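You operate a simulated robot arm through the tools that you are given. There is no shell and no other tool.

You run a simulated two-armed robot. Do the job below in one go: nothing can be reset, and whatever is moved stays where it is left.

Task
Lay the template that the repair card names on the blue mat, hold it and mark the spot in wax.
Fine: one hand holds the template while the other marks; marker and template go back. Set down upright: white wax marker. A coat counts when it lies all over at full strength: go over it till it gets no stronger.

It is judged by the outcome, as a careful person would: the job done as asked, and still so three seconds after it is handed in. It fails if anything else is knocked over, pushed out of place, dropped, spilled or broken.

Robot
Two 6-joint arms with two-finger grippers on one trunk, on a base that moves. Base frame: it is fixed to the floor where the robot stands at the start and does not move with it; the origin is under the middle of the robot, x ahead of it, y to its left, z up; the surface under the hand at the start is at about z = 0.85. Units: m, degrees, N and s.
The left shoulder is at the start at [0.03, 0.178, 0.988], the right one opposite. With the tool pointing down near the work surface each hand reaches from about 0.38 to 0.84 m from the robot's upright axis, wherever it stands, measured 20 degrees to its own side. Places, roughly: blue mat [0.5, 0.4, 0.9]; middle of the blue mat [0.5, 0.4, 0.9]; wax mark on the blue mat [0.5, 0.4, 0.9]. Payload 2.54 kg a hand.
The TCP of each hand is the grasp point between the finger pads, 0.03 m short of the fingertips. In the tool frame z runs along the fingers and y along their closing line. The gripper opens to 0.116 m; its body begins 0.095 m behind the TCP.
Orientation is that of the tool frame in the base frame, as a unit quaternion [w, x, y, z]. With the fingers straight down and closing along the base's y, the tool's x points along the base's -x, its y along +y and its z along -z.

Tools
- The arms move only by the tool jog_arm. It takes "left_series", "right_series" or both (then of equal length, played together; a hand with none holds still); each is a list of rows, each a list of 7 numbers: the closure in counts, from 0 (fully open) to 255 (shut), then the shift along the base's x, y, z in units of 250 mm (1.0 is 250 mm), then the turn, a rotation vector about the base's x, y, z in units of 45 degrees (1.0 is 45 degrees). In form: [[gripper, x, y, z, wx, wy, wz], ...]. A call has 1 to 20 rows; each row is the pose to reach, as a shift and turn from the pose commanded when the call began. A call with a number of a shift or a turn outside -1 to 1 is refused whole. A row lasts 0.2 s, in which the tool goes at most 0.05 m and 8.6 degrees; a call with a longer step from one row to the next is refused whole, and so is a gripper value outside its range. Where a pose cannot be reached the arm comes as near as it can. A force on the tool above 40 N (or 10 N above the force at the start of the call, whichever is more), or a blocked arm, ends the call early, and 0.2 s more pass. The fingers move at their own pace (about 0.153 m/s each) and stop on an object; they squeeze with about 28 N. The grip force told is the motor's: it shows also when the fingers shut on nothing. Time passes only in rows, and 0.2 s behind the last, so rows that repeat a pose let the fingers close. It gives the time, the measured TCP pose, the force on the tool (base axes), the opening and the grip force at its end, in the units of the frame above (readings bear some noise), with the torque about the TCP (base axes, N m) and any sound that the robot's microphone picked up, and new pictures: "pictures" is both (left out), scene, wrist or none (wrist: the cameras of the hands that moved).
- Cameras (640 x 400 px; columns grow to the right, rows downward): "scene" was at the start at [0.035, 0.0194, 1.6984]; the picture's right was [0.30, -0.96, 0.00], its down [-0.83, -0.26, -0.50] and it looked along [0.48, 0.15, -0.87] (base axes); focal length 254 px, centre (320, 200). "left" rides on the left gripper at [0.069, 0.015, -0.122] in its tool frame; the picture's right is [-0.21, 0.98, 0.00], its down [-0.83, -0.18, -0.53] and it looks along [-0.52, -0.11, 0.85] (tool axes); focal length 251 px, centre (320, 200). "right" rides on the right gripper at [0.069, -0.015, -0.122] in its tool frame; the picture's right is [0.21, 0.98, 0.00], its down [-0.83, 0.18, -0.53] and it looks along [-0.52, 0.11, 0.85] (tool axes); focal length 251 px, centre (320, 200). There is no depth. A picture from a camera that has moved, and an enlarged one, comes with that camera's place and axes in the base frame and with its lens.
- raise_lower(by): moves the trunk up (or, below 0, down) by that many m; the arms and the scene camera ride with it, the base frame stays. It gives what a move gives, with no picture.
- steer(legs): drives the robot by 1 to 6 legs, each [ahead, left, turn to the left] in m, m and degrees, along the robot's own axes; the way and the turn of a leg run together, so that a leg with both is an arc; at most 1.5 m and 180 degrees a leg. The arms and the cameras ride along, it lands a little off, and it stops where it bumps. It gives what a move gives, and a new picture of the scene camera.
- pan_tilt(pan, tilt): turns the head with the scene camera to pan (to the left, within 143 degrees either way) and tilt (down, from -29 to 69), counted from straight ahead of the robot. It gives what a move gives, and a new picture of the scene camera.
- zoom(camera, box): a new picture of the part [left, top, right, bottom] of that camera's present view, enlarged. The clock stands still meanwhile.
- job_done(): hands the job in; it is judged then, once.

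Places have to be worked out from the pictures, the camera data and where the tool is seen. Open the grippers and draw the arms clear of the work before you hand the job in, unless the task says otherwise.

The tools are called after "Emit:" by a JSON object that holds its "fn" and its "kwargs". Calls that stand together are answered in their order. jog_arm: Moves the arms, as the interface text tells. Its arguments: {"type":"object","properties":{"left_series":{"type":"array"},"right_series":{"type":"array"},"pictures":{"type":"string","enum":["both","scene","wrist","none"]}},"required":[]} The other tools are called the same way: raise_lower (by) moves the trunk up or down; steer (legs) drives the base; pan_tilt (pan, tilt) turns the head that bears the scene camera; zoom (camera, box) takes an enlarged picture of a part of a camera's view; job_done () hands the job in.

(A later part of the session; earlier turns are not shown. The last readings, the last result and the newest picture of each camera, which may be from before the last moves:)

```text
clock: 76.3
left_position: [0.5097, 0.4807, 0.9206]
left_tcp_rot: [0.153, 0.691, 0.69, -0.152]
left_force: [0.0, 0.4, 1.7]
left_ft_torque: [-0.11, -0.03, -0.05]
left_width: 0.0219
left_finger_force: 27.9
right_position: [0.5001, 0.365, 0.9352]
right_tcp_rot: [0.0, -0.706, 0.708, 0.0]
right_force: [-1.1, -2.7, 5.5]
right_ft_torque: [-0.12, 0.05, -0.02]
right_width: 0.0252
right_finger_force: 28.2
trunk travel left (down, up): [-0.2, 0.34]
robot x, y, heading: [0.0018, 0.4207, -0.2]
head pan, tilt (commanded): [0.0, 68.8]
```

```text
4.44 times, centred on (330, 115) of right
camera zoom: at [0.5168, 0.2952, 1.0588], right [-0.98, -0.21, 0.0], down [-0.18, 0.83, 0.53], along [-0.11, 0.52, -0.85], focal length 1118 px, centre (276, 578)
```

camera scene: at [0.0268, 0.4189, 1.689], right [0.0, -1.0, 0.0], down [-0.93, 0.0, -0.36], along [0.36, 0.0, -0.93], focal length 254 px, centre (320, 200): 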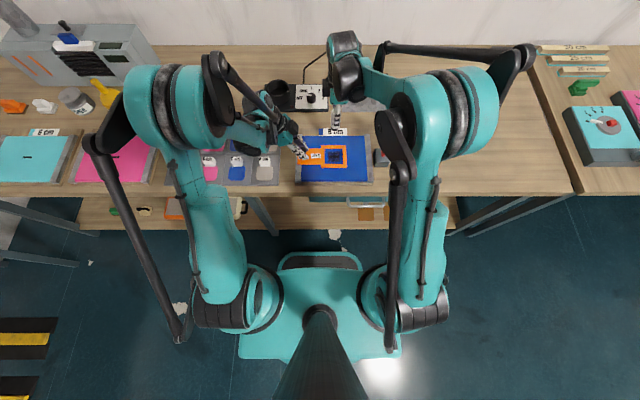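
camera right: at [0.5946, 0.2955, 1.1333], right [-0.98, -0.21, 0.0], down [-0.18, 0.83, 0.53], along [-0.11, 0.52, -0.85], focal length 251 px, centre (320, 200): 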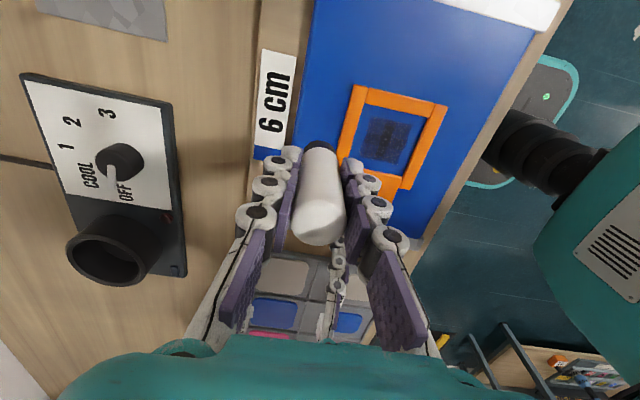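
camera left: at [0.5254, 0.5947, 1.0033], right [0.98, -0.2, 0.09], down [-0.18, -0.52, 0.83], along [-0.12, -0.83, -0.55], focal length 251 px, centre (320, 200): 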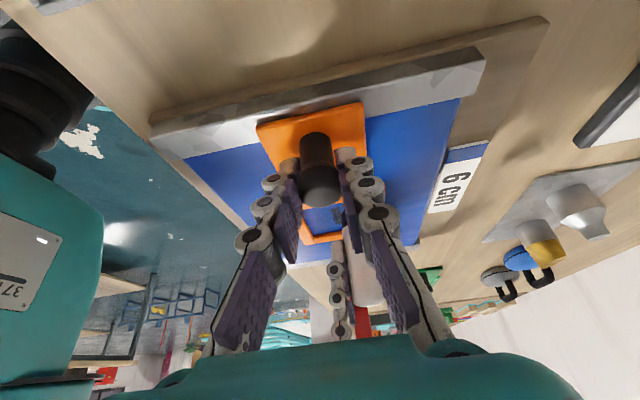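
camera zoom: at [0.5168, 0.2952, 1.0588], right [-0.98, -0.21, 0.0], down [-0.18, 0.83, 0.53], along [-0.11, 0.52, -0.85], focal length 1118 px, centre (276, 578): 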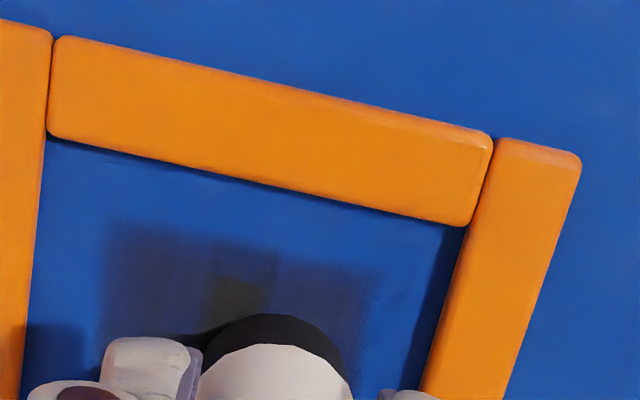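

Contact is steady at 5–7 N. I continue with wider loops (±12.5 mm) plus diagonals.

Emit:
{"fn": "jog_arm", "kwargs": {"right_series": [[255, -0.014, 0.05, 0, 0, 0, 0], [255, 0.036, 0.05, 0, 0, 0, 0], [255, 0.086, 0.05, 0, 0, 0, 0], [255, 0.086, 0, 0, 0, 0, 0], [255, 0.086, -0.05, 0, 0, 0, 0], [255, 0.036, -0.05, 0, 0, 0, 0], [255, -0.014, -0.05, 0, 0, 0, 0], [255, -0.014, 0, 0, 0, 0, 0], [255, -0.014, 0.05, 0, 0, 0, 0], [255, 0.036, 0.05, 0, 0, 0, 0], [255, 0.086, 0.05, 0, 0, 0, 0], [255, 0.086, 0, 0, 0, 0, 0], [255, 0.086, -0.05, 0, 0, 0, 0], [255, 0.036, -0.05, 0, 0, 0, 0], [255, -0.014, -0.05, 0, 0, 0, 0], [255, 0.011, -0.025, 0, 0, 0, 0], [255, 0.036, 0, 0, 0, 0, 0], [255, 0.061, 0.025, 0, 0, 0, 0], [255, 0.061, -0.025, 0, 0, 0, 0], [255, 0.036, 0, 0, 0, 0, 0]], "pictures": "none"}}

Emit:
{"fn": "jog_arm", "kwargs": {"right_series": [[255, 0.05, 0.05, 0, 0, 0, 0], [255, 0, 0.05, 0, 0, 0, 0], [255, -0.05, 0.05, 0, 0, 0, 0], [255, -0.05, 0.02, 0, 0, 0, 0], [255, 0, 0.02, 0, 0, 0, 0], [255, 0.05, 0.02, 0, 0, 0, 0], [255, 0.05, -0.02, 0, 0, 0, 0], [255, 0, -0.02, 0, 0, 0, 0], [255, -0.05, -0.02, 0, 0, 0, 0], [255, -0.05, -0.05, 0, 0, 0, 0], [255, 0, -0.05, 0, 0, 0, 0], [255, 0.05, -0.05, 0, 0, 0, 0], [255, 0, 0, 0.02, 0, 0, 0], [255, 0, 0, 0.1, 0, 0, 0], [255, 0.03, 0, 0.22, 0, 0, 0], [255, 0.13, 0, 0.3, 0, 0, 0], [255, 0.274, 0, 0.3, 0, 0, 0], [255, 0.274, 0, 0.3, 0, 0, 0]], "pictures": "none"}}

Emit:
{"fn": "zoom", "kwargs": {"camera": "scene", "box": [315, 140, 355, 170]}}

Emit:
{"fn": "zoom", "kwargs": {"camera": "right", "box": [260, 40, 440, 160]}}

```text
clock: 80.5
left_position: [0.5105, 0.4804, 0.9211]
left_tcp_rot: [0.154, 0.691, 0.69, -0.153]
left_force: [-1.6, 1.8, 3.5]
left_ft_torque: [0.15, 0.01, -0.01]
left_width: 0.0221
left_finger_force: 27.6
right_position: [0.5112, 0.3655, 0.9346]
right_tcp_rot: [0.001, -0.706, 0.708, 0.001]
right_force: [-0.5, 0.4, 2.2]
right_ft_torque: [0.01, -0.02, -0.01]
right_width: 0.0253
right_finger_force: 28.2
trunk travel left (down, up): [-0.2, 0.34]
robot x, y, heading: [-0.0038, 0.4168, -0.1]
head pan, tilt (commanded): [0.0, 68.8]
```

```text
clock: 84.3
left_position: [0.5103, 0.481, 0.9219]
left_tcp_rot: [0.154, 0.691, 0.69, -0.154]
left_force: [-1.6, 0.3, 5.1]
left_ft_torque: [0.07, 0.07, 0.04]
left_width: 0.0219
left_finger_force: 28.1
right_position: [0.5805, 0.3647, 1.0104]
right_tcp_rot: [-0.001, 0.707, -0.707, 0.0]
right_force: [0.3, 0.2, -0.7]
right_ft_torque: [-0.01, 0.0, 0.01]
right_width: 0.0253
right_finger_force: 28.4
trunk travel left (down, up): [-0.2, 0.34]
robot x, y, heading: [-0.0012, 0.4185, -0.0]
head pan, tilt (commanded): [0.0, 68.8]
```

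```text
13.33 times, centred on (335, 155) of scene
camera zoom: at [0.0272, 0.4188, 1.689], right [0.0, -1.0, 0.0], down [-0.93, 0.0, -0.36], along [0.36, 0.0, -0.93], focal length 3388 px, centre (120, 800)
```

zoom: 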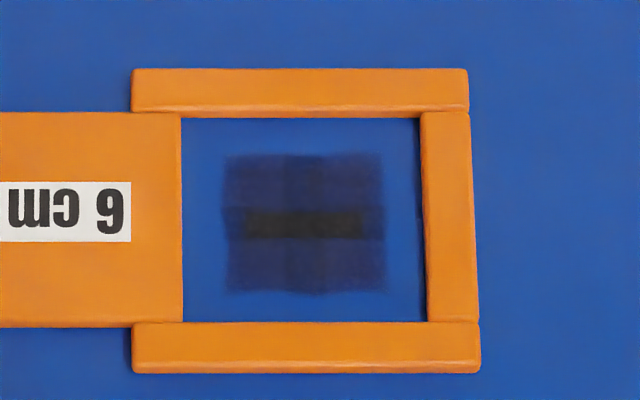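

```text
3.33 times, centred on (350, 100) of right
camera zoom: at [0.5953, 0.2957, 1.1334], right [-0.98, -0.21, 0.0], down [-0.18, 0.83, 0.53], along [-0.11, 0.52, -0.85], focal length 838 px, centre (220, 533)
```

zoom: 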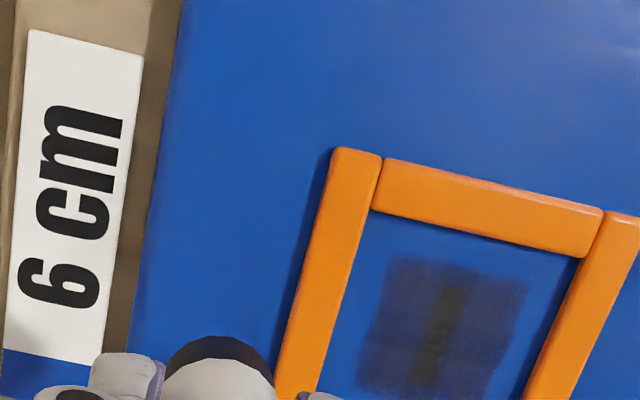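

The coat looks almost the same as at the last look, so it may be near full strength. I zoom in further to compare its corners.

Emit:
{"fn": "zoom", "kwargs": {"camera": "scene", "box": [326, 148, 342, 164]}}

Emit:
{"fn": "zoom", "kwargs": {"camera": "right", "box": [350, 90, 430, 170]}}

```text
16.00 times, centred on (334, 156) of scene
camera zoom: at [0.0272, 0.4188, 1.689], right [0.0, -1.0, 0.0], down [-0.93, 0.0, -0.36], along [0.36, 0.0, -0.93], focal length 4065 px, centre (96, 904)
```

zoom: 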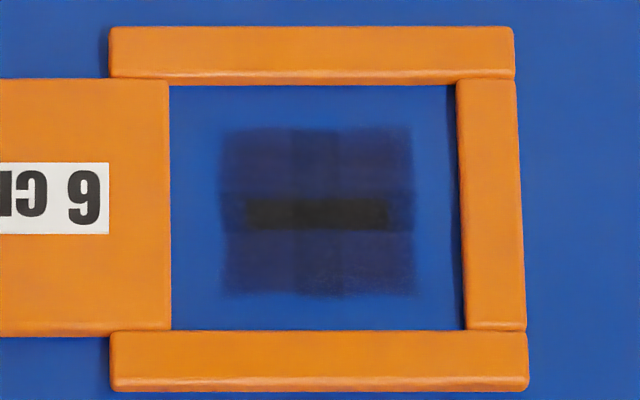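

```text
5.00 times, centred on (390, 130) of right
camera zoom: at [0.5953, 0.2957, 1.1334], right [-0.98, -0.21, 0.0], down [-0.18, 0.83, 0.53], along [-0.11, 0.52, -0.85], focal length 1257 px, centre (-30, 550)
```

zoom: 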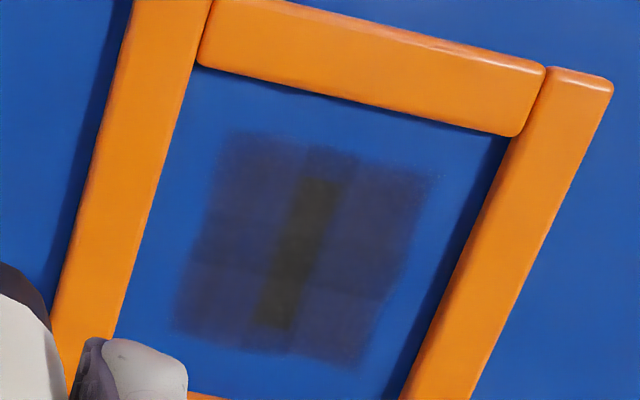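

The coat is fairly even, the near-right corner perhaps a shade lighter. I go down again and dwell over each quadrant in turn, beginning with that corner.

Emit:
{"fn": "jog_arm", "kwargs": {"right_series": [[255, -0.1, 0, 0, 0, 0, 0], [255, -0.2, 0, -0.03, 0, 0, 0], [255, -0.3, -0.03, -0.12, 0, 0, 0], [255, -0.31, -0.036, -0.24, 0, 0, 0], [255, -0.31, -0.036, -0.29, 0, 0, 0], [255, -0.31, -0.036, -0.3012, 0, 0, 0], [255, -0.338, -0.036, -0.3012, 0, 0, 0], [255, -0.338, -0.064, -0.3012, 0, 0, 0], [255, -0.306, -0.064, -0.3012, 0, 0, 0], [255, -0.306, -0.036, -0.3012, 0, 0, 0], [255, -0.338, -0.036, -0.3012, 0, 0, 0], [255, -0.338, -0.064, -0.3012, 0, 0, 0], [255, -0.306, -0.064, -0.3012, 0, 0, 0], [255, -0.274, -0.064, -0.3012, 0, 0, 0], [255, -0.242, -0.064, -0.3012, 0, 0, 0], [255, -0.21, -0.064, -0.3012, 0, 0, 0], [255, -0.21, -0.036, -0.3012, 0, 0, 0], [255, -0.242, -0.036, -0.3012, 0, 0, 0], [255, -0.242, -0.064, -0.3012, 0, 0, 0], [255, -0.21, -0.064, -0.3012, 0, 0, 0]], "pictures": "none"}}

Emit:
{"fn": "jog_arm", "kwargs": {"right_series": [[255, 0, 0.028, 0, 0, 0, 0], [255, 0, 0.064, 0, 0, 0, 0], [255, 0, 0.1, 0, 0, 0, 0], [255, 0, 0.128, 0, 0, 0, 0], [255, -0.032, 0.128, 0, 0, 0, 0], [255, -0.032, 0.1, 0, 0, 0, 0], [255, 0, 0.1, 0, 0, 0, 0], [255, 0, 0.128, 0, 0, 0, 0], [255, -0.032, 0.128, 0, 0, 0, 0], [255, -0.064, 0.128, 0, 0, 0, 0], [255, -0.096, 0.128, 0, 0, 0, 0], [255, -0.128, 0.128, 0, 0, 0, 0], [255, -0.128, 0.1, 0, 0, 0, 0], [255, -0.096, 0.1, 0, 0, 0, 0], [255, -0.096, 0.128, 0, 0, 0, 0], [255, -0.128, 0.128, 0, 0, 0, 0], [255, -0.128, 0.1, 0, 0, 0, 0], [255, -0.128, 0.064, 0, 0, 0, 0], [255, -0.094, 0.064, 0, 0, 0, 0], [255, -0.064, 0.064, 0, 0, 0, 0]], "pictures": "none"}}

Emit:
{"fn": "zoom", "kwargs": {"camera": "scene", "box": [326, 148, 342, 164]}}

```text
clock: 88.5
left_position: [0.5101, 0.4801, 0.9223]
left_tcp_rot: [0.153, 0.691, 0.69, -0.152]
left_force: [0.3, 0.6, 1.4]
left_ft_torque: [0.01, 0.0, -0.04]
left_width: 0.0218
left_finger_force: 27.9
right_position: [0.5268, 0.3499, 0.9352]
right_tcp_rot: [0.0, -0.707, 0.708, 0.0]
right_force: [0.0, 0.0, -0.9]
right_ft_torque: [0.04, 0.0, -0.02]
right_width: 0.0251
right_finger_force: 27.9
trunk travel left (down, up): [-0.2, 0.34]
robot x, y, heading: [-0.0036, 0.4138, 0.0]
head pan, tilt (commanded): [0.0, 68.8]
```

```text
clock: 92.7
left_position: [0.5096, 0.4806, 0.9216]
left_tcp_rot: [0.153, 0.691, 0.69, -0.152]
left_force: [0.6, -0.9, 2.1]
left_ft_torque: [0.04, 0.02, -0.01]
left_width: 0.0218
left_finger_force: 28.3
right_position: [0.5112, 0.3641, 0.9356]
right_tcp_rot: [0.0, -0.707, 0.708, 0.0]
right_force: [0.1, 0.2, -1.1]
right_ft_torque: [0.0, -0.01, 0.01]
right_width: 0.0253
right_finger_force: 28.2
trunk travel left (down, up): [-0.2, 0.34]
robot x, y, heading: [0.0014, 0.4175, -0.4]
head pan, tilt (commanded): [0.0, 68.8]
```

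```text
16.00 times, centred on (334, 156) of scene
camera zoom: at [0.0273, 0.4188, 1.689], right [0.0, -1.0, 0.0], down [-0.93, 0.0, -0.36], along [0.36, 0.0, -0.93], focal length 4065 px, centre (96, 904)
```

zoom: 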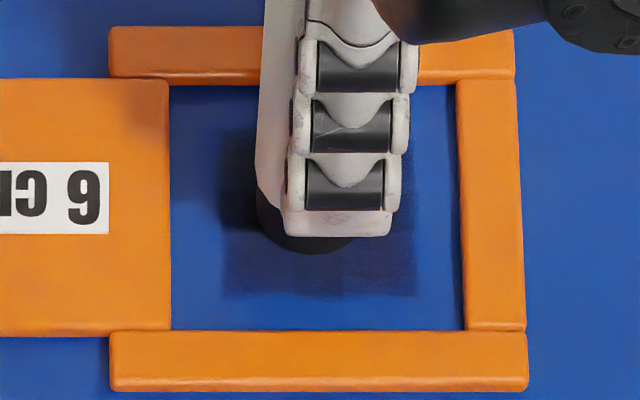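

The force reads about −1 N: the marker was not touching in these last passes, it seems to have crept up in the grip by about a millimetre. I lower in half-millimetre steps to regain contact.

Emit:
{"fn": "jog_arm", "kwargs": {"right_series": [[255, 0, 0, -0.002, 0, 0, 0], [255, 0, 0, -0.004, 0, 0, 0], [255, 0, 0, -0.004, 0, 0, 0]], "pictures": "none"}}

```text
clock: 93.5
left_position: [0.5095, 0.4807, 0.9229]
left_tcp_rot: [0.153, 0.692, 0.689, -0.153]
left_force: [-0.7, 0.0, 0.8]
left_ft_torque: [0.02, -0.01, 0.01]
left_width: 0.0217
left_finger_force: 27.9
right_position: [0.5102, 0.3642, 0.9361]
right_tcp_rot: [0.001, -0.706, 0.708, -0.001]
right_force: [4.4, -0.6, 22.1]
right_ft_torque: [0.07, -0.21, 0.03]
right_width: 0.0253
right_finger_force: 27.6
trunk travel left (down, up): [-0.2, 0.34]
robot x, y, heading: [0.0004, 0.4226, -0.1]
head pan, tilt (commanded): [0.0, 68.8]
```

Contact is back at 22 N; I ease 0.4 mm and then run the full raster again with firm contact, checking the force at the end.

Emit:
{"fn": "jog_arm", "kwargs": {"right_series": [[255, 0, 0, 0.0014, 0, 0, 0], [255, -0.036, -0.036, 0.0014, 0, 0, 0], [255, -0.064, -0.036, 0.0014, 0, 0, 0], [255, -0.064, -0.064, 0.0014, 0, 0, 0], [255, -0.032, -0.064, 0.0014, 0, 0, 0], [255, -0.032, -0.036, 0.0014, 0, 0, 0], [255, -0.064, -0.036, 0.0014, 0, 0, 0], [255, -0.064, -0.064, 0.0014, 0, 0, 0], [255, -0.032, -0.064, 0.0014, 0, 0, 0], [255, 0, -0.064, 0.0014, 0, 0, 0], [255, 0.032, -0.064, 0.0014, 0, 0, 0], [255, 0.064, -0.064, 0.0014, 0, 0, 0], [255, 0.064, -0.036, 0.0014, 0, 0, 0], [255, 0.032, -0.036, 0.0014, 0, 0, 0], [255, 0.032, -0.064, 0.0014, 0, 0, 0], [255, 0.064, -0.064, 0.0014, 0, 0, 0], [255, 0.064, -0.036, 0.0014, 0, 0, 0], [255, 0.064, 0, 0.0014, 0, 0, 0], [255, 0.032, 0, 0.0014, 0, 0, 0], [255, 0, 0, 0.0014, 0, 0, 0]], "pictures": "none"}}

Emit:
{"fn": "zoom", "kwargs": {"camera": "scene", "box": [326, 148, 342, 164]}}

Emit:
{"fn": "zoom", "kwargs": {"camera": "right", "box": [260, 70, 400, 160]}}

```text
clock: 97.7
left_position: [0.5099, 0.4814, 0.9219]
left_tcp_rot: [0.153, 0.691, 0.689, -0.153]
left_force: [-0.1, -0.4, 0.8]
left_ft_torque: [-0.11, -0.05, -0.05]
left_width: 0.0215
left_finger_force: 28.2
right_position: [0.5104, 0.3651, 0.9344]
right_tcp_rot: [0.001, -0.707, 0.707, 0.0]
right_force: [0.0, -0.1, 2.2]
right_ft_torque: [-0.02, 0.03, 0.0]
right_width: 0.025
right_finger_force: 28.5
trunk travel left (down, up): [-0.2, 0.34]
robot x, y, heading: [-0.0007, 0.4182, -0.2]
head pan, tilt (commanded): [0.0, 68.8]
```

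```text
16.00 times, centred on (334, 156) of scene
camera zoom: at [0.0271, 0.4188, 1.689], right [0.0, -1.0, 0.0], down [-0.93, 0.0, -0.36], along [0.36, 0.0, -0.93], focal length 4065 px, centre (96, 904)
```

zoom: 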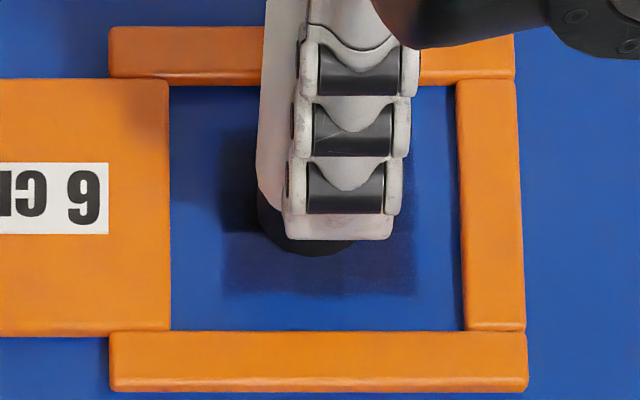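

```text
4.44 times, centred on (330, 115) of right
camera zoom: at [0.526, 0.2956, 1.0579], right [-0.98, -0.21, 0.0], down [-0.18, 0.83, 0.53], along [-0.11, 0.52, -0.85], focal length 1118 px, centre (276, 578)
```

zoom: 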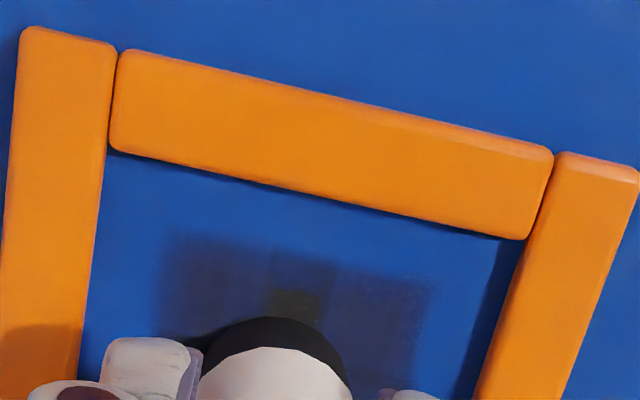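

Contact is light again (2 N). I lower 0.4 mm more and run the +y half and the centre cross with firm contact, then lift to compare.

Emit:
{"fn": "jog_arm", "kwargs": {"right_series": [[255, 0, 0, -0.0018, 0, 0, 0], [255, 0.036, 0.036, -0.0018, 0, 0, 0], [255, 0.064, 0.036, -0.0018, 0, 0, 0], [255, 0.064, 0.064, -0.0018, 0, 0, 0], [255, 0.032, 0.064, -0.0018, 0, 0, 0], [255, 0.032, 0.036, -0.0018, 0, 0, 0], [255, 0.064, 0.036, -0.0018, 0, 0, 0], [255, 0.064, 0.064, -0.0018, 0, 0, 0], [255, 0.032, 0.064, -0.0018, 0, 0, 0], [255, 0, 0.064, -0.0018, 0, 0, 0], [255, -0.032, 0.064, -0.0018, 0, 0, 0], [255, -0.064, 0.064, -0.0018, 0, 0, 0], [255, -0.064, 0.036, -0.0018, 0, 0, 0], [255, -0.032, 0.036, -0.0018, 0, 0, 0], [255, -0.032, 0.064, -0.0018, 0, 0, 0], [255, -0.064, 0.064, -0.0018, 0, 0, 0], [255, -0.064, 0.036, -0.0018, 0, 0, 0], [255, -0.064, 0, -0.0018, 0, 0, 0], [255, -0.032, 0, -0.0018, 0, 0, 0], [255, 0, 0, -0.0018, 0, 0, 0]], "pictures": "none"}}

```text
clock: 101.9
left_position: [0.5083, 0.4799, 0.922]
left_tcp_rot: [0.154, 0.691, 0.69, -0.153]
left_force: [0.4, 1.0, -0.7]
left_ft_torque: [0.04, 0.02, 0.03]
left_width: 0.0218
left_finger_force: 28.3
right_position: [0.5103, 0.3652, 0.9346]
right_tcp_rot: [0.0, -0.706, 0.708, -0.001]
right_force: [-2.2, 0.5, 4.8]
right_ft_torque: [0.04, 0.09, 0.02]
right_width: 0.0249
right_finger_force: 28.1
trunk travel left (down, up): [-0.2, 0.34]
robot x, y, heading: [0.0003, 0.4237, -0.2]
head pan, tilt (commanded): [0.0, 68.8]
```

Contact holds at 4.8 N. I press the template hold a touch firmer and add strokes in the y direction across the whole square.

Emit:
{"fn": "jog_arm", "kwargs": {"left_series": [[255, 0, 0, -0.0012, 0, 0, 0], [255, 0, 0, -0.0012, 0, 0, 0], [255, 0, 0, -0.0012, 0, 0, 0], [255, 0, 0, -0.0012, 0, 0, 0], [255, 0, 0, -0.0012, 0, 0, 0], [255, 0, 0, -0.0012, 0, 0, 0], [255, 0, 0, -0.0012, 0, 0, 0], [255, 0, 0, -0.0012, 0, 0, 0], [255, 0, 0, -0.0012, 0, 0, 0], [255, 0, 0, -0.0012, 0, 0, 0], [255, 0, 0, -0.0012, 0, 0, 0], [255, 0, 0, -0.0012, 0, 0, 0], [255, 0, 0, -0.0012, 0, 0, 0], [255, 0, 0, -0.0012, 0, 0, 0], [255, 0, 0, -0.0012, 0, 0, 0], [255, 0, 0, -0.0012, 0, 0, 0], [255, 0, 0, -0.0012, 0, 0, 0], [255, 0, 0, -0.0012, 0, 0, 0], [255, 0, 0, -0.0012, 0, 0, 0], [255, 0, 0, -0.0012, 0, 0, 0]], "right_series": [[255, -0.036, 0.036, -0.001, 0, 0, 0], [255, -0.068, 0.068, -0.001, 0, 0, 0], [255, -0.068, 0.034, -0.001, 0, 0, 0], [255, -0.068, 0, -0.001, 0, 0, 0], [255, -0.068, -0.034, -0.001, 0, 0, 0], [255, -0.068, -0.068, -0.001, 0, 0, 0], [255, -0.034, -0.068, -0.001, 0, 0, 0], [255, -0.034, -0.034, -0.001, 0, 0, 0], [255, -0.034, 0.034, -0.001, 0, 0, 0], [255, -0.034, 0.068, -0.001, 0, 0, 0], [255, 0, 0.068, -0.001, 0, 0, 0], [255, 0, 0, -0.001, 0, 0, 0], [255, 0, -0.068, -0.001, 0, 0, 0], [255, 0.034, -0.068, -0.001, 0, 0, 0], [255, 0.034, 0, -0.001, 0, 0, 0], [255, 0.034, 0.068, -0.001, 0, 0, 0], [255, 0.068, 0.068, -0.001, 0, 0, 0], [255, 0.068, 0, -0.001, 0, 0, 0], [255, 0.068, -0.068, -0.001, 0, 0, 0], [255, 0.034, -0.034, -0.001, 0, 0, 0]], "pictures": "none"}}

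Emit:
{"fn": "jog_arm", "kwargs": {"right_series": [[255, -0.034, 0.034, 0, 0, 0, 0], [255, -0.034, 0.034, 0.02, 0, 0, 0], [255, -0.034, 0.034, 0.1, 0, 0, 0], [255, 0, 0.034, 0.22, 0, 0, 0], [255, 0.1, 0.034, 0.3, 0, 0, 0], [255, 0.24, 0.034, 0.3, 0, 0, 0], [255, 0.24, 0.034, 0.3, 0, 0, 0]], "pictures": "none"}}

Emit:
{"fn": "zoom", "kwargs": {"camera": "scene", "box": [326, 148, 342, 164]}}

Emit:
{"fn": "zoom", "kwargs": {"camera": "right", "box": [350, 90, 430, 170]}}

Emit:
{"fn": "zoom", "kwargs": {"camera": "scene", "box": [315, 140, 355, 170]}}

```text
clock: 106.1
left_position: [0.5093, 0.4806, 0.922]
left_tcp_rot: [0.152, 0.691, 0.689, -0.153]
left_force: [0.2, 0.1, -0.1]
left_ft_torque: [0.06, 0.03, 0.01]
left_width: 0.0219
left_finger_force: 28.3
right_position: [0.5177, 0.3553, 0.934]
right_tcp_rot: [0.0, -0.705, 0.709, -0.002]
right_force: [4.5, -4.6, 21.4]
right_ft_torque: [-0.16, -0.2, -0.02]
right_width: 0.0251
right_finger_force: 28.1
trunk travel left (down, up): [-0.2, 0.34]
robot x, y, heading: [0.0018, 0.4182, -0.0]
head pan, tilt (commanded): [0.0, 68.8]
```

```text
clock: 107.7
left_position: [0.5102, 0.4811, 0.9208]
left_tcp_rot: [0.153, 0.691, 0.689, -0.153]
left_force: [-1.2, 0.4, 7.3]
left_ft_torque: [0.1, 0.02, 0.01]
left_width: 0.0218
left_finger_force: 28.4
right_position: [0.5801, 0.3653, 1.0092]
right_tcp_rot: [0.0, -0.706, 0.708, 0.0]
right_force: [-0.7, -0.4, -1.2]
right_ft_torque: [0.03, 0.0, -0.02]
right_width: 0.0253
right_finger_force: 28.1
trunk travel left (down, up): [-0.2, 0.34]
robot x, y, heading: [0.0039, 0.4201, 0.2]
head pan, tilt (commanded): [0.0, 68.8]
```

```text
16.00 times, centred on (334, 156) of scene
camera zoom: at [0.0269, 0.4189, 1.6891], right [0.0, -1.0, 0.0], down [-0.93, 0.0, -0.36], along [0.36, 0.0, -0.93], focal length 4065 px, centre (96, 904)
```

zoom: 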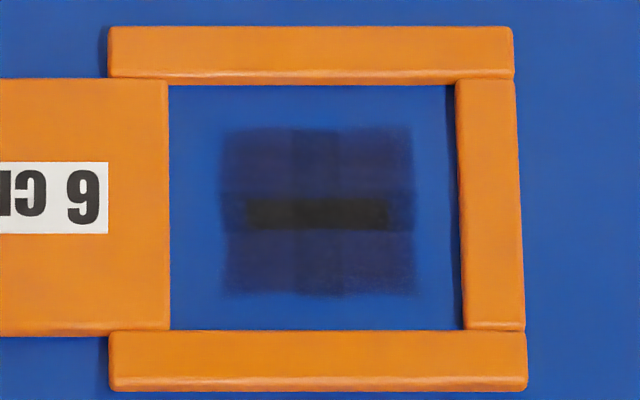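

```text
5.00 times, centred on (390, 130) of right
camera zoom: at [0.5954, 0.2957, 1.1328], right [-0.98, -0.21, 0.0], down [-0.18, 0.83, 0.53], along [-0.11, 0.52, -0.85], focal length 1257 px, centre (-30, 550)
```

zoom: 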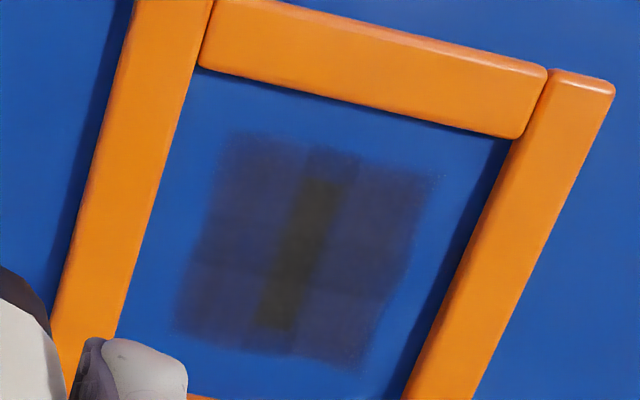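

```text
13.33 times, centred on (335, 155) of scene
camera zoom: at [0.0269, 0.4189, 1.6891], right [0.0, -1.0, 0.0], down [-0.93, 0.0, -0.36], along [0.36, 0.0, -0.93], focal length 3388 px, centre (120, 800)
```

zoom: 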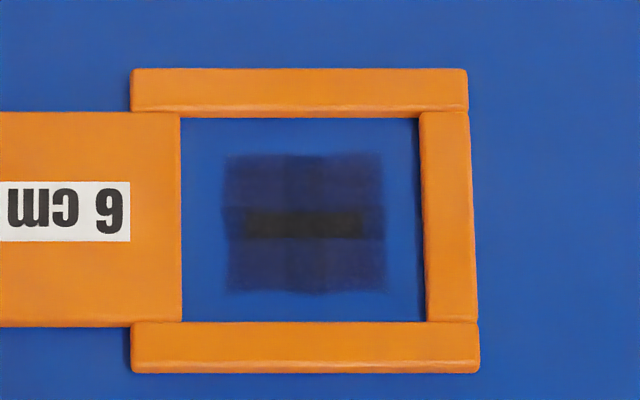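

Against the earlier looks the coat no longer changes: even over all four patches. To be sure, I go over it once more with firm contact in all quadrants.

Emit:
{"fn": "jog_arm", "kwargs": {"right_series": [[255, -0.1, 0, 0, 0, 0, 0], [255, -0.2, 0, -0.03, 0, 0, 0], [255, -0.274, 0, -0.12, 0, 0, 0], [255, -0.274, 0, -0.24, 0, 0, 0], [255, -0.274, 0, -0.29, 0, 0, 0], [255, -0.274, 0, -0.2995, 0, 0, 0], [255, -0.274, 0, -0.2995, 0, 0, 0]], "pictures": "none"}}

```text
clock: 109.3
left_position: [0.5101, 0.4802, 0.9218]
left_tcp_rot: [0.153, 0.691, 0.69, -0.152]
left_force: [-0.3, -0.7, 0.3]
left_ft_torque: [0.06, 0.01, 0.02]
left_width: 0.0217
left_finger_force: 28.5
right_position: [0.5101, 0.3639, 0.9337]
right_tcp_rot: [0.0, -0.706, 0.708, 0.001]
right_force: [-0.1, 0.3, 11.7]
right_ft_torque: [0.1, 0.0, 0.0]
right_width: 0.0252
right_finger_force: 27.9
trunk travel left (down, up): [-0.2, 0.34]
robot x, y, heading: [0.002, 0.4213, -0.1]
head pan, tilt (commanded): [0.0, 68.8]
```

Contact is firm at 11.7 N. Now loops over all four quadrants.

Emit:
{"fn": "jog_arm", "kwargs": {"right_series": [[255, -0.034, -0.034, 0, 0, 0, 0], [255, -0.064, -0.034, 0, 0, 0, 0], [255, -0.064, -0.064, 0, 0, 0, 0], [255, -0.032, -0.064, 0, 0, 0, 0], [255, 0, -0.05, 0, 0, 0, 0], [255, 0.032, -0.064, 0, 0, 0, 0], [255, 0.064, -0.064, 0, 0, 0, 0], [255, 0.064, -0.034, 0, 0, 0, 0], [255, 0.034, -0.034, 0, 0, 0, 0], [255, 0.05, 0, 0, 0, 0, 0], [255, 0.034, 0.034, 0, 0, 0, 0], [255, 0.064, 0.034, 0, 0, 0, 0], [255, 0.064, 0.064, 0, 0, 0, 0], [255, 0.032, 0.064, 0, 0, 0, 0], [255, 0, 0.05, 0, 0, 0, 0], [255, -0.032, 0.064, 0, 0, 0, 0], [255, -0.064, 0.064, 0, 0, 0, 0], [255, -0.064, 0.034, 0, 0, 0, 0], [255, -0.034, 0.034, 0, 0, 0, 0], [255, -0.034, 0, 0, 0, 0, 0]], "pictures": "none"}}

Emit:
{"fn": "jog_arm", "kwargs": {"right_series": [[255, 0, -0.034, -0.001, 0, 0, 0], [255, -0.03, -0.064, -0.001, 0, 0, 0], [255, 0.002, -0.064, -0.001, 0, 0, 0], [255, 0.002, -0.034, -0.001, 0, 0, 0], [255, 0.034, -0.034, -0.001, 0, 0, 0], [255, 0.066, -0.034, -0.001, 0, 0, 0], [255, 0.098, -0.064, -0.001, 0, 0, 0], [255, 0.066, -0.064, -0.001, 0, 0, 0], [255, 0.066, -0.034, -0.001, 0, 0, 0], [255, 0.066, 0, -0.001, 0, 0, 0], [255, 0.066, 0.034, -0.001, 0, 0, 0], [255, 0.098, 0.064, -0.001, 0, 0, 0], [255, 0.066, 0.064, -0.001, 0, 0, 0], [255, 0.066, 0.034, -0.001, 0, 0, 0], [255, 0.034, 0.034, -0.001, 0, 0, 0], [255, 0.002, 0.034, -0.001, 0, 0, 0], [255, -0.03, 0.064, -0.001, 0, 0, 0], [255, 0.002, 0.064, -0.001, 0, 0, 0], [255, 0.002, 0.034, -0.001, 0, 0, 0], [255, 0.034, 0, -0.001, 0, 0, 0]], "pictures": "none"}}

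Emit:
{"fn": "jog_arm", "kwargs": {"right_series": [[255, 0, 0, 0.02, 0, 0, 0], [255, 0, 0, 0.1, 0, 0, 0], [255, 0.03, 0, 0.22, 0, 0, 0], [255, 0.13, 0, 0.3, 0, 0, 0], [255, 0.274, 0, 0.3, 0, 0, 0], [255, 0.274, 0, 0.3, 0, 0, 0]], "pictures": "both"}}

Emit:
{"fn": "zoom", "kwargs": {"camera": "scene", "box": [326, 148, 342, 164]}}

Emit:
{"fn": "zoom", "kwargs": {"camera": "right", "box": [350, 90, 430, 170]}}

```text
clock: 113.5
left_position: [0.5096, 0.481, 0.9212]
left_tcp_rot: [0.153, 0.691, 0.69, -0.153]
left_force: [0.4, -0.9, 3.5]
left_ft_torque: [0.04, 0.03, 0.03]
left_width: 0.0221
left_finger_force: 27.8
right_position: [0.5026, 0.365, 0.9335]
right_tcp_rot: [0.0, -0.707, 0.707, 0.0]
right_force: [0.1, -0.1, 0.3]
right_ft_torque: [0.0, 0.05, 0.02]
right_width: 0.0253
right_finger_force: 28.2
trunk travel left (down, up): [-0.2, 0.34]
robot x, y, heading: [0.0025, 0.4202, -0.0]
head pan, tilt (commanded): [0.0, 68.8]
```

```text
clock: 117.7
left_position: [0.5092, 0.4809, 0.9208]
left_tcp_rot: [0.154, 0.691, 0.69, -0.152]
left_force: [-0.1, -0.3, 0.5]
left_ft_torque: [0.06, 0.02, 0.01]
left_width: 0.0219
left_finger_force: 28.2
right_position: [0.5098, 0.365, 0.9353]
right_tcp_rot: [0.0, -0.706, 0.708, 0.0]
right_force: [-1.6, 2.7, 7.4]
right_ft_torque: [0.18, 0.1, 0.02]
right_width: 0.0252
right_finger_force: 27.6
trunk travel left (down, up): [-0.2, 0.34]
robot x, y, heading: [0.0033, 0.4227, -0.2]
head pan, tilt (commanded): [0.0, 68.8]
```

```text
clock: 119.1
left_position: [0.5096, 0.4798, 0.9213]
left_tcp_rot: [0.153, 0.692, 0.689, -0.153]
left_force: [-2.2, -0.8, 5.3]
left_ft_torque: [0.06, 0.05, 0.03]
left_width: 0.0219
left_finger_force: 27.6
right_position: [0.5785, 0.3638, 1.0099]
right_tcp_rot: [-0.001, -0.706, 0.708, 0.001]
right_force: [0.0, -0.5, -0.2]
right_ft_torque: [0.0, 0.04, 0.01]
right_width: 0.0251
right_finger_force: 28.3
trunk travel left (down, up): [-0.2, 0.34]
robot x, y, heading: [0.0016, 0.4204, -0.2]
head pan, tilt (commanded): [0.0, 68.8]
camera scene: at [0.0272, 0.4188, 1.689], right [0.0, -1.0, 0.0], down [-0.93, 0.0, -0.36], along [0.36, 0.0, -0.93], focal length 254 px, centre (320, 200)
camera right: at [0.5942, 0.2944, 1.1326], right [-0.98, -0.21, 0.0], down [-0.18, 0.83, 0.53], along [-0.11, 0.52, -0.85], focal length 251 px, centre (320, 200)
```

scene: 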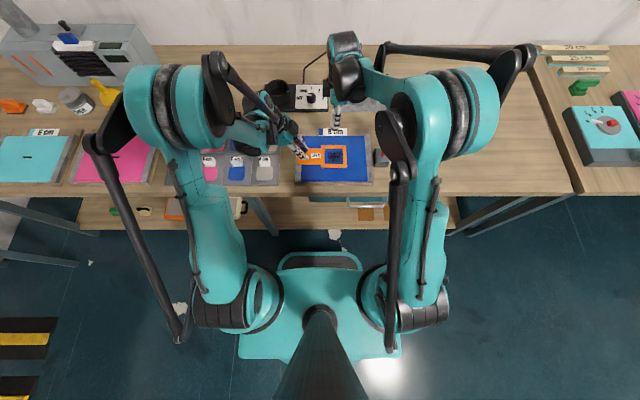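
right: 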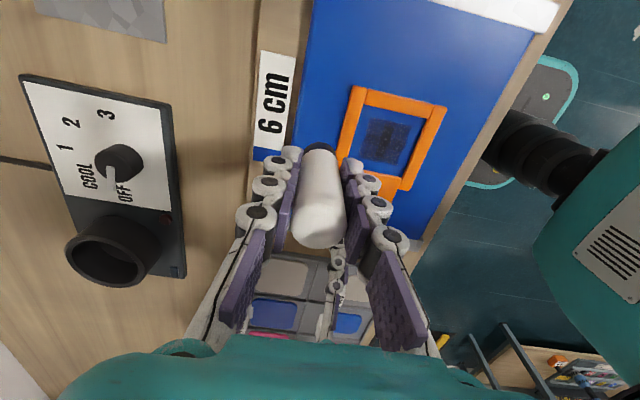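

```text
16.00 times, centred on (334, 156) of scene
camera zoom: at [0.0272, 0.4188, 1.689], right [0.0, -1.0, 0.0], down [-0.93, 0.0, -0.36], along [0.36, 0.0, -0.93], focal length 4065 px, centre (96, 904)
```

zoom: 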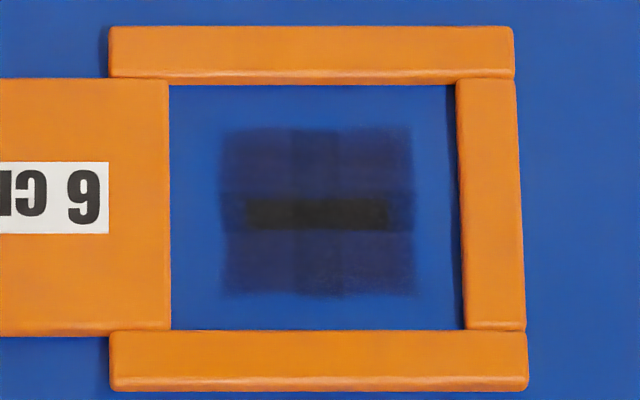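

```text
5.00 times, centred on (390, 130) of right
camera zoom: at [0.5942, 0.2944, 1.1326], right [-0.98, -0.21, 0.0], down [-0.18, 0.83, 0.53], along [-0.11, 0.52, -0.85], focal length 1257 px, centre (-30, 550)
```

zoom: 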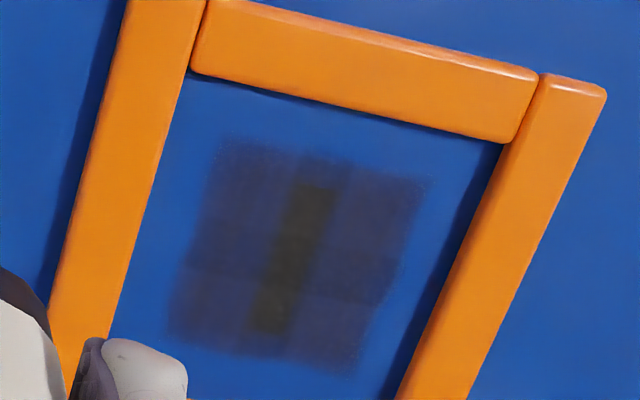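

Unchanged again, so the coat is at full strength all over. Now I withdraw the marker: straight up to z ≈ 1.26, then right, high over the mallet.

Emit:
{"fn": "jog_arm", "kwargs": {"right_series": [[255, 0, 0, 0.15, 0, 0, 0], [255, 0, 0, 0.3, 0, 0, 0], [255, 0, 0, 0.45, 0, 0, 0], [255, 0, 0, 0.6, 0, 0, 0], [255, 0, 0, 0.75, 0, 0, 0], [255, 0, 0, 0.9, 0, 0, 0], [255, 0, 0, 1.0, 0, 0, 0], [255, 0, -0.14, 1.0, 0, 0, 0], [255, 0, -0.3, 1.0, 0, 0, 0], [255, 0, -0.46, 1.0, 0, 0, 0], [255, 0, -0.62, 1.0, 0, 0, 0], [255, 0, -0.78, 1.0, 0, 0, 0], [255, 0, -0.94, 1.0, 0, 0, 0], [255, 0, -1.0, 1.0, 0, 0, 0], [255, 0, -1.0, 1.0, 0, 0, 0]], "pictures": "scene"}}

```text
clock: 122.3
left_position: [0.5099, 0.4801, 0.9219]
left_tcp_rot: [0.153, 0.691, 0.69, -0.153]
left_force: [0.4, -0.1, 2.1]
left_ft_torque: [0.06, -0.03, 0.0]
left_width: 0.0218
left_finger_force: 27.8
right_position: [0.5788, 0.1145, 1.2588]
right_tcp_rot: [0.001, -0.707, 0.707, -0.001]
right_force: [-1.1, -1.0, -0.9]
right_ft_torque: [-0.01, 0.01, -0.03]
right_width: 0.025
right_finger_force: 28.2
trunk travel left (down, up): [-0.2, 0.34]
robot x, y, heading: [-0.001, 0.4201, -0.1]
head pan, tilt (commanded): [0.0, 68.8]
camera scene: at [0.0273, 0.4187, 1.689], right [0.0, -1.0, 0.0], down [-0.93, 0.0, -0.36], along [0.36, 0.0, -0.93], focal length 254 px, centre (320, 200)
```

scene: 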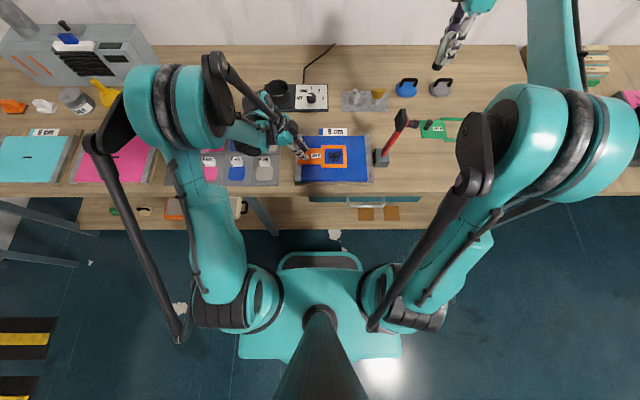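

The mallet still stands and the right hand is clear. Now I open the left hand, turn it upright about the knob and regrip, so that the template can later be set down level beside the mallet.

Emit:
{"fn": "jog_arm", "kwargs": {"left_series": [[255, 0, 0, 0.002, 0, 0, 0], [200, 0, 0, 0.004, 0, 0, 0], [160, 0, 0, 0.008, 0, 0, 0], [140, 0, 0, 0.01, 0, 0, 0], [140, 0, 0, 0.01, 0, 0, 0], [140, 0, 0, 0.01, 0.1111, 0, 0], [140, 0, 0, 0.01, 0.2222, 0, 0], [140, 0, 0, 0.01, 0.3333, 0, 0], [140, 0, 0, 0.01, 0.4444, 0, 0], [140, 0, 0, 0.01, 0.5556, 0, 0], [140, 0, 0, 0.01, 0.5556, 0, 0]], "pictures": "both"}}

Emit:
{"fn": "zoom", "kwargs": {"camera": "left", "box": [250, 120, 400, 240]}}

Emit:
{"fn": "zoom", "kwargs": {"camera": "scene", "box": [290, 125, 380, 185]}}

```text
clock: 124.7
left_position: [0.5101, 0.4816, 0.9242]
left_tcp_rot: [-0.001, 0.708, 0.706, 0.0]
left_force: [-0.1, 0.4, -0.5]
left_ft_torque: [-0.01, -0.04, -0.01]
left_width: 0.0523
left_finger_force: 0.1
right_position: [0.5777, 0.1154, 1.2579]
right_tcp_rot: [0.0, -0.707, 0.708, 0.0]
right_force: [-0.6, 0.5, 0.0]
right_ft_torque: [-0.04, 0.0, 0.0]
right_width: 0.0252
right_finger_force: 28.0
trunk travel left (down, up): [-0.2, 0.34]
robot x, y, heading: [-0.0024, 0.4188, -0.1]
head pan, tilt (commanded): [0.0, 68.8]
camera scene: at [0.0275, 0.4192, 1.689], right [0.0, -1.0, 0.0], down [-0.93, 0.0, -0.36], along [0.36, 0.0, -0.93], focal length 254 px, centre (320, 200)
camera left: at [0.5261, 0.5501, 1.0455], right [0.98, -0.22, 0.0], down [-0.18, -0.83, 0.53], along [-0.12, -0.52, -0.85], focal length 251 px, centre (320, 200)
```

scene: 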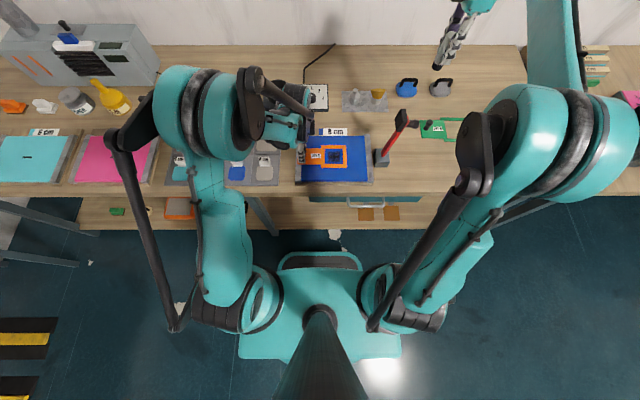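
left: 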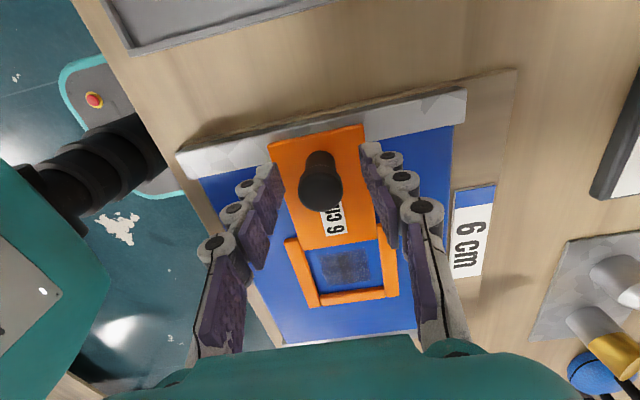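

```text
3.33 times, centred on (325, 180) of left
camera zoom: at [0.5261, 0.5501, 1.0455], right [0.98, -0.22, 0.0], down [-0.18, -0.83, 0.53], along [-0.12, -0.52, -0.85], focal length 838 px, centre (303, 267)
```

zoom: 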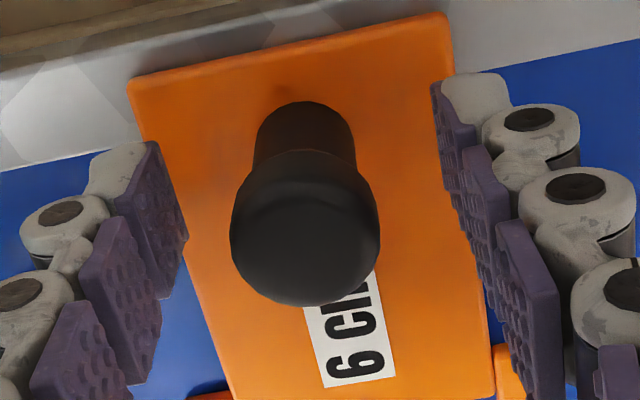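

```text
6.67 times, centred on (335, 155) of scene
camera zoom: at [0.0275, 0.4192, 1.689], right [0.0, -1.0, 0.0], down [-0.93, 0.0, -0.36], along [0.36, 0.0, -0.93], focal length 1694 px, centre (220, 500)
```

zoom: 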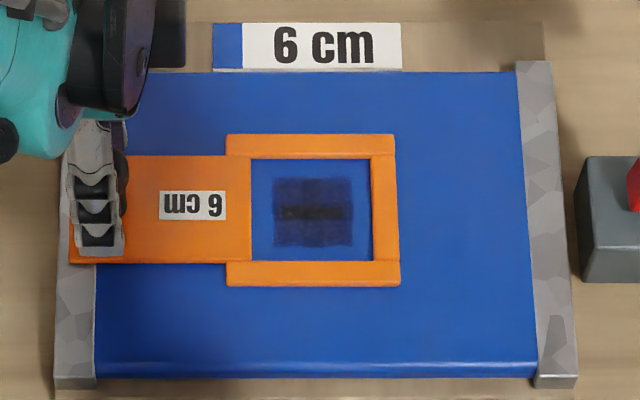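

The knob sits centred between the pads as at the first grasp. I close and lift the template straight up off the mat.

Emit:
{"fn": "jog_arm", "kwargs": {"left_series": [[190, 0, 0, -0.004, 0, 0, 0], [230, 0, 0, -0.006, 0, 0, 0], [255, 0, 0, -0.006, 0, 0, 0], [255, 0, 0, -0.006, 0, 0, 0], [255, 0, 0, -0.006, 0, 0, 0], [255, 0, 0, 0.01, 0, 0, 0], [255, 0, 0, 0.04, 0, 0, 0], [255, 0, 0, 0.12, 0, 0, 0], [255, 0, 0, 0.24, 0, 0, 0], [255, 0, 0, 0.38, 0, 0, 0], [255, 0, 0, 0.52, 0, 0, 0], [255, 0, 0, 0.66, 0, 0, 0], [255, 0, 0, 0.8, 0, 0, 0], [255, 0, 0, 0.92, 0, 0, 0], [255, 0, 0, 1.0, 0, 0, 0], [255, 0, 0, 1.0, 0, 0, 0]], "pictures": "both"}}

Emit:
{"fn": "zoom", "kwargs": {"camera": "scene", "box": [290, 125, 380, 185]}}

```text
clock: 128.1
left_position: [0.5115, 0.4811, 1.1726]
left_tcp_rot: [0.001, 0.708, 0.706, 0.0]
left_force: [-0.4, -0.1, 0.1]
left_ft_torque: [0.01, 0.03, -0.01]
left_width: 0.0213
left_finger_force: 28.1
right_position: [0.5793, 0.1159, 1.2582]
right_tcp_rot: [0.0, -0.706, 0.708, 0.001]
right_force: [-0.3, -0.4, -0.2]
right_ft_torque: [-0.01, -0.03, -0.01]
right_width: 0.0251
right_finger_force: 27.9
trunk travel left (down, up): [-0.2, 0.34]
robot x, y, heading: [-0.0001, 0.4161, -0.2]
head pan, tilt (commanded): [0.0, 68.8]
camera scene: at [0.0277, 0.4187, 1.689], right [0.0, -1.0, 0.0], down [-0.93, 0.0, -0.36], along [0.36, 0.0, -0.93], focal length 254 px, centre (320, 200)
camera left: at [0.526, 0.5506, 1.2954], right [0.98, -0.22, 0.0], down [-0.18, -0.83, 0.53], along [-0.12, -0.52, -0.85], focal length 251 px, centre (320, 200)
```

scene: 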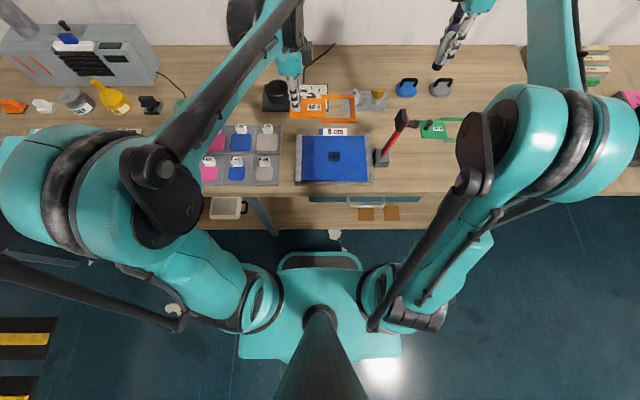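
left: 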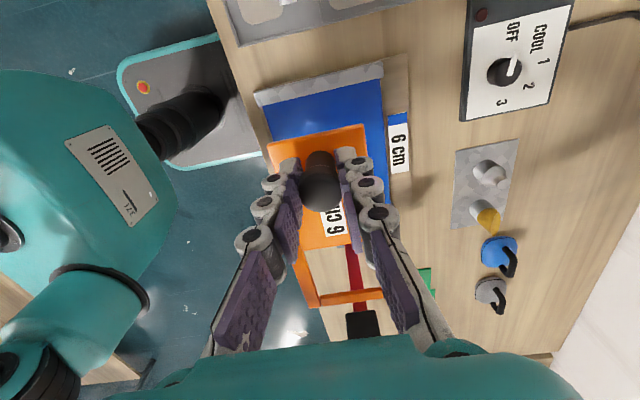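

```text
6.67 times, centred on (335, 155) of scene
camera zoom: at [0.0277, 0.4187, 1.689], right [0.0, -1.0, 0.0], down [-0.93, 0.0, -0.36], along [0.36, 0.0, -0.93], focal length 1694 px, centre (220, 500)
```

zoom: 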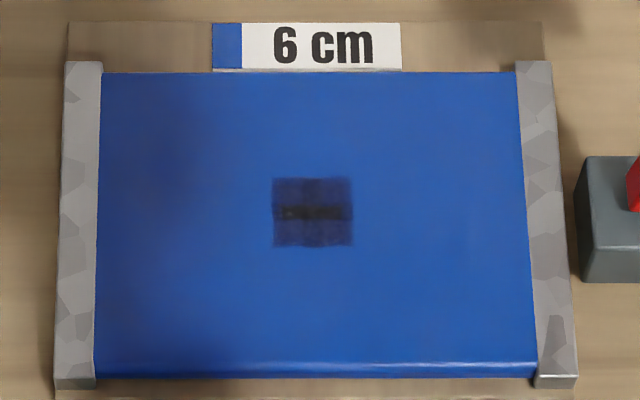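

The mat now bears an even, dark square mark centred on the dash. I raise the template to z ≈ 1.28 and then drive back to where the marker and template came from.

Emit:
{"fn": "jog_arm", "kwargs": {"left_series": [[255, 0, 0, 0.1, 0, 0, 0], [255, 0, 0, 0.22, 0, 0, 0], [255, 0, 0, 0.34, 0, 0, 0], [255, 0, 0, 0.42, 0, 0, 0], [255, 0, 0, 0.42, 0, 0, 0]], "pictures": "none"}}

Emit:
{"fn": "steer", "kwargs": {"legs": [[0, -0.42, 0], [0.055, 0, 0]]}}

```text
clock: 129.3
left_position: [0.5116, 0.481, 1.2778]
left_tcp_rot: [0.0, 0.708, 0.706, 0.0]
left_force: [-0.1, 0.0, -0.8]
left_ft_torque: [0.02, 0.0, 0.02]
left_width: 0.0217
left_finger_force: 28.0
right_position: [0.5792, 0.1163, 1.2576]
right_tcp_rot: [-0.001, -0.707, 0.707, -0.001]
right_force: [0.1, 1.0, -1.0]
right_ft_torque: [0.01, 0.03, 0.02]
right_width: 0.0252
right_finger_force: 28.2
trunk travel left (down, up): [-0.2, 0.34]
robot x, y, heading: [0.0022, 0.4166, 0.1]
head pan, tilt (commanded): [0.0, 68.8]
```

```text
clock: 132.4
left_position: [0.5666, 0.0587, 1.2782]
left_tcp_rot: [-0.001, 0.708, 0.706, 0.0]
left_force: [0.9, 0.0, -0.7]
left_ft_torque: [0.03, 0.06, -0.01]
left_width: 0.0218
left_finger_force: 28.2
right_position: [0.6353, -0.3065, 1.2578]
right_tcp_rot: [0.0, -0.706, 0.709, 0.001]
right_force: [1.4, -1.2, -1.8]
right_ft_torque: [0.0, 0.08, -0.01]
right_width: 0.0251
right_finger_force: 28.0
trunk travel left (down, up): [-0.2, 0.34]
robot x, y, heading: [0.0528, 0.0012, -0.3]
head pan, tilt (commanded): [0.0, 68.8]
camera scene: at [0.0834, -0.003, 1.689], right [0.0, -1.0, 0.0], down [-0.93, 0.0, -0.36], along [0.36, 0.0, -0.93], focal length 254 px, centre (320, 200)
```

scene: 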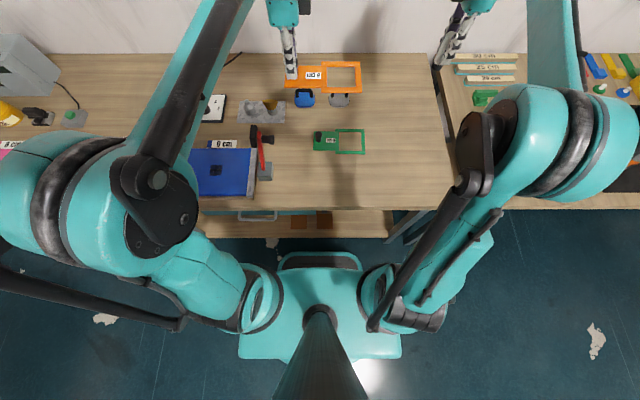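

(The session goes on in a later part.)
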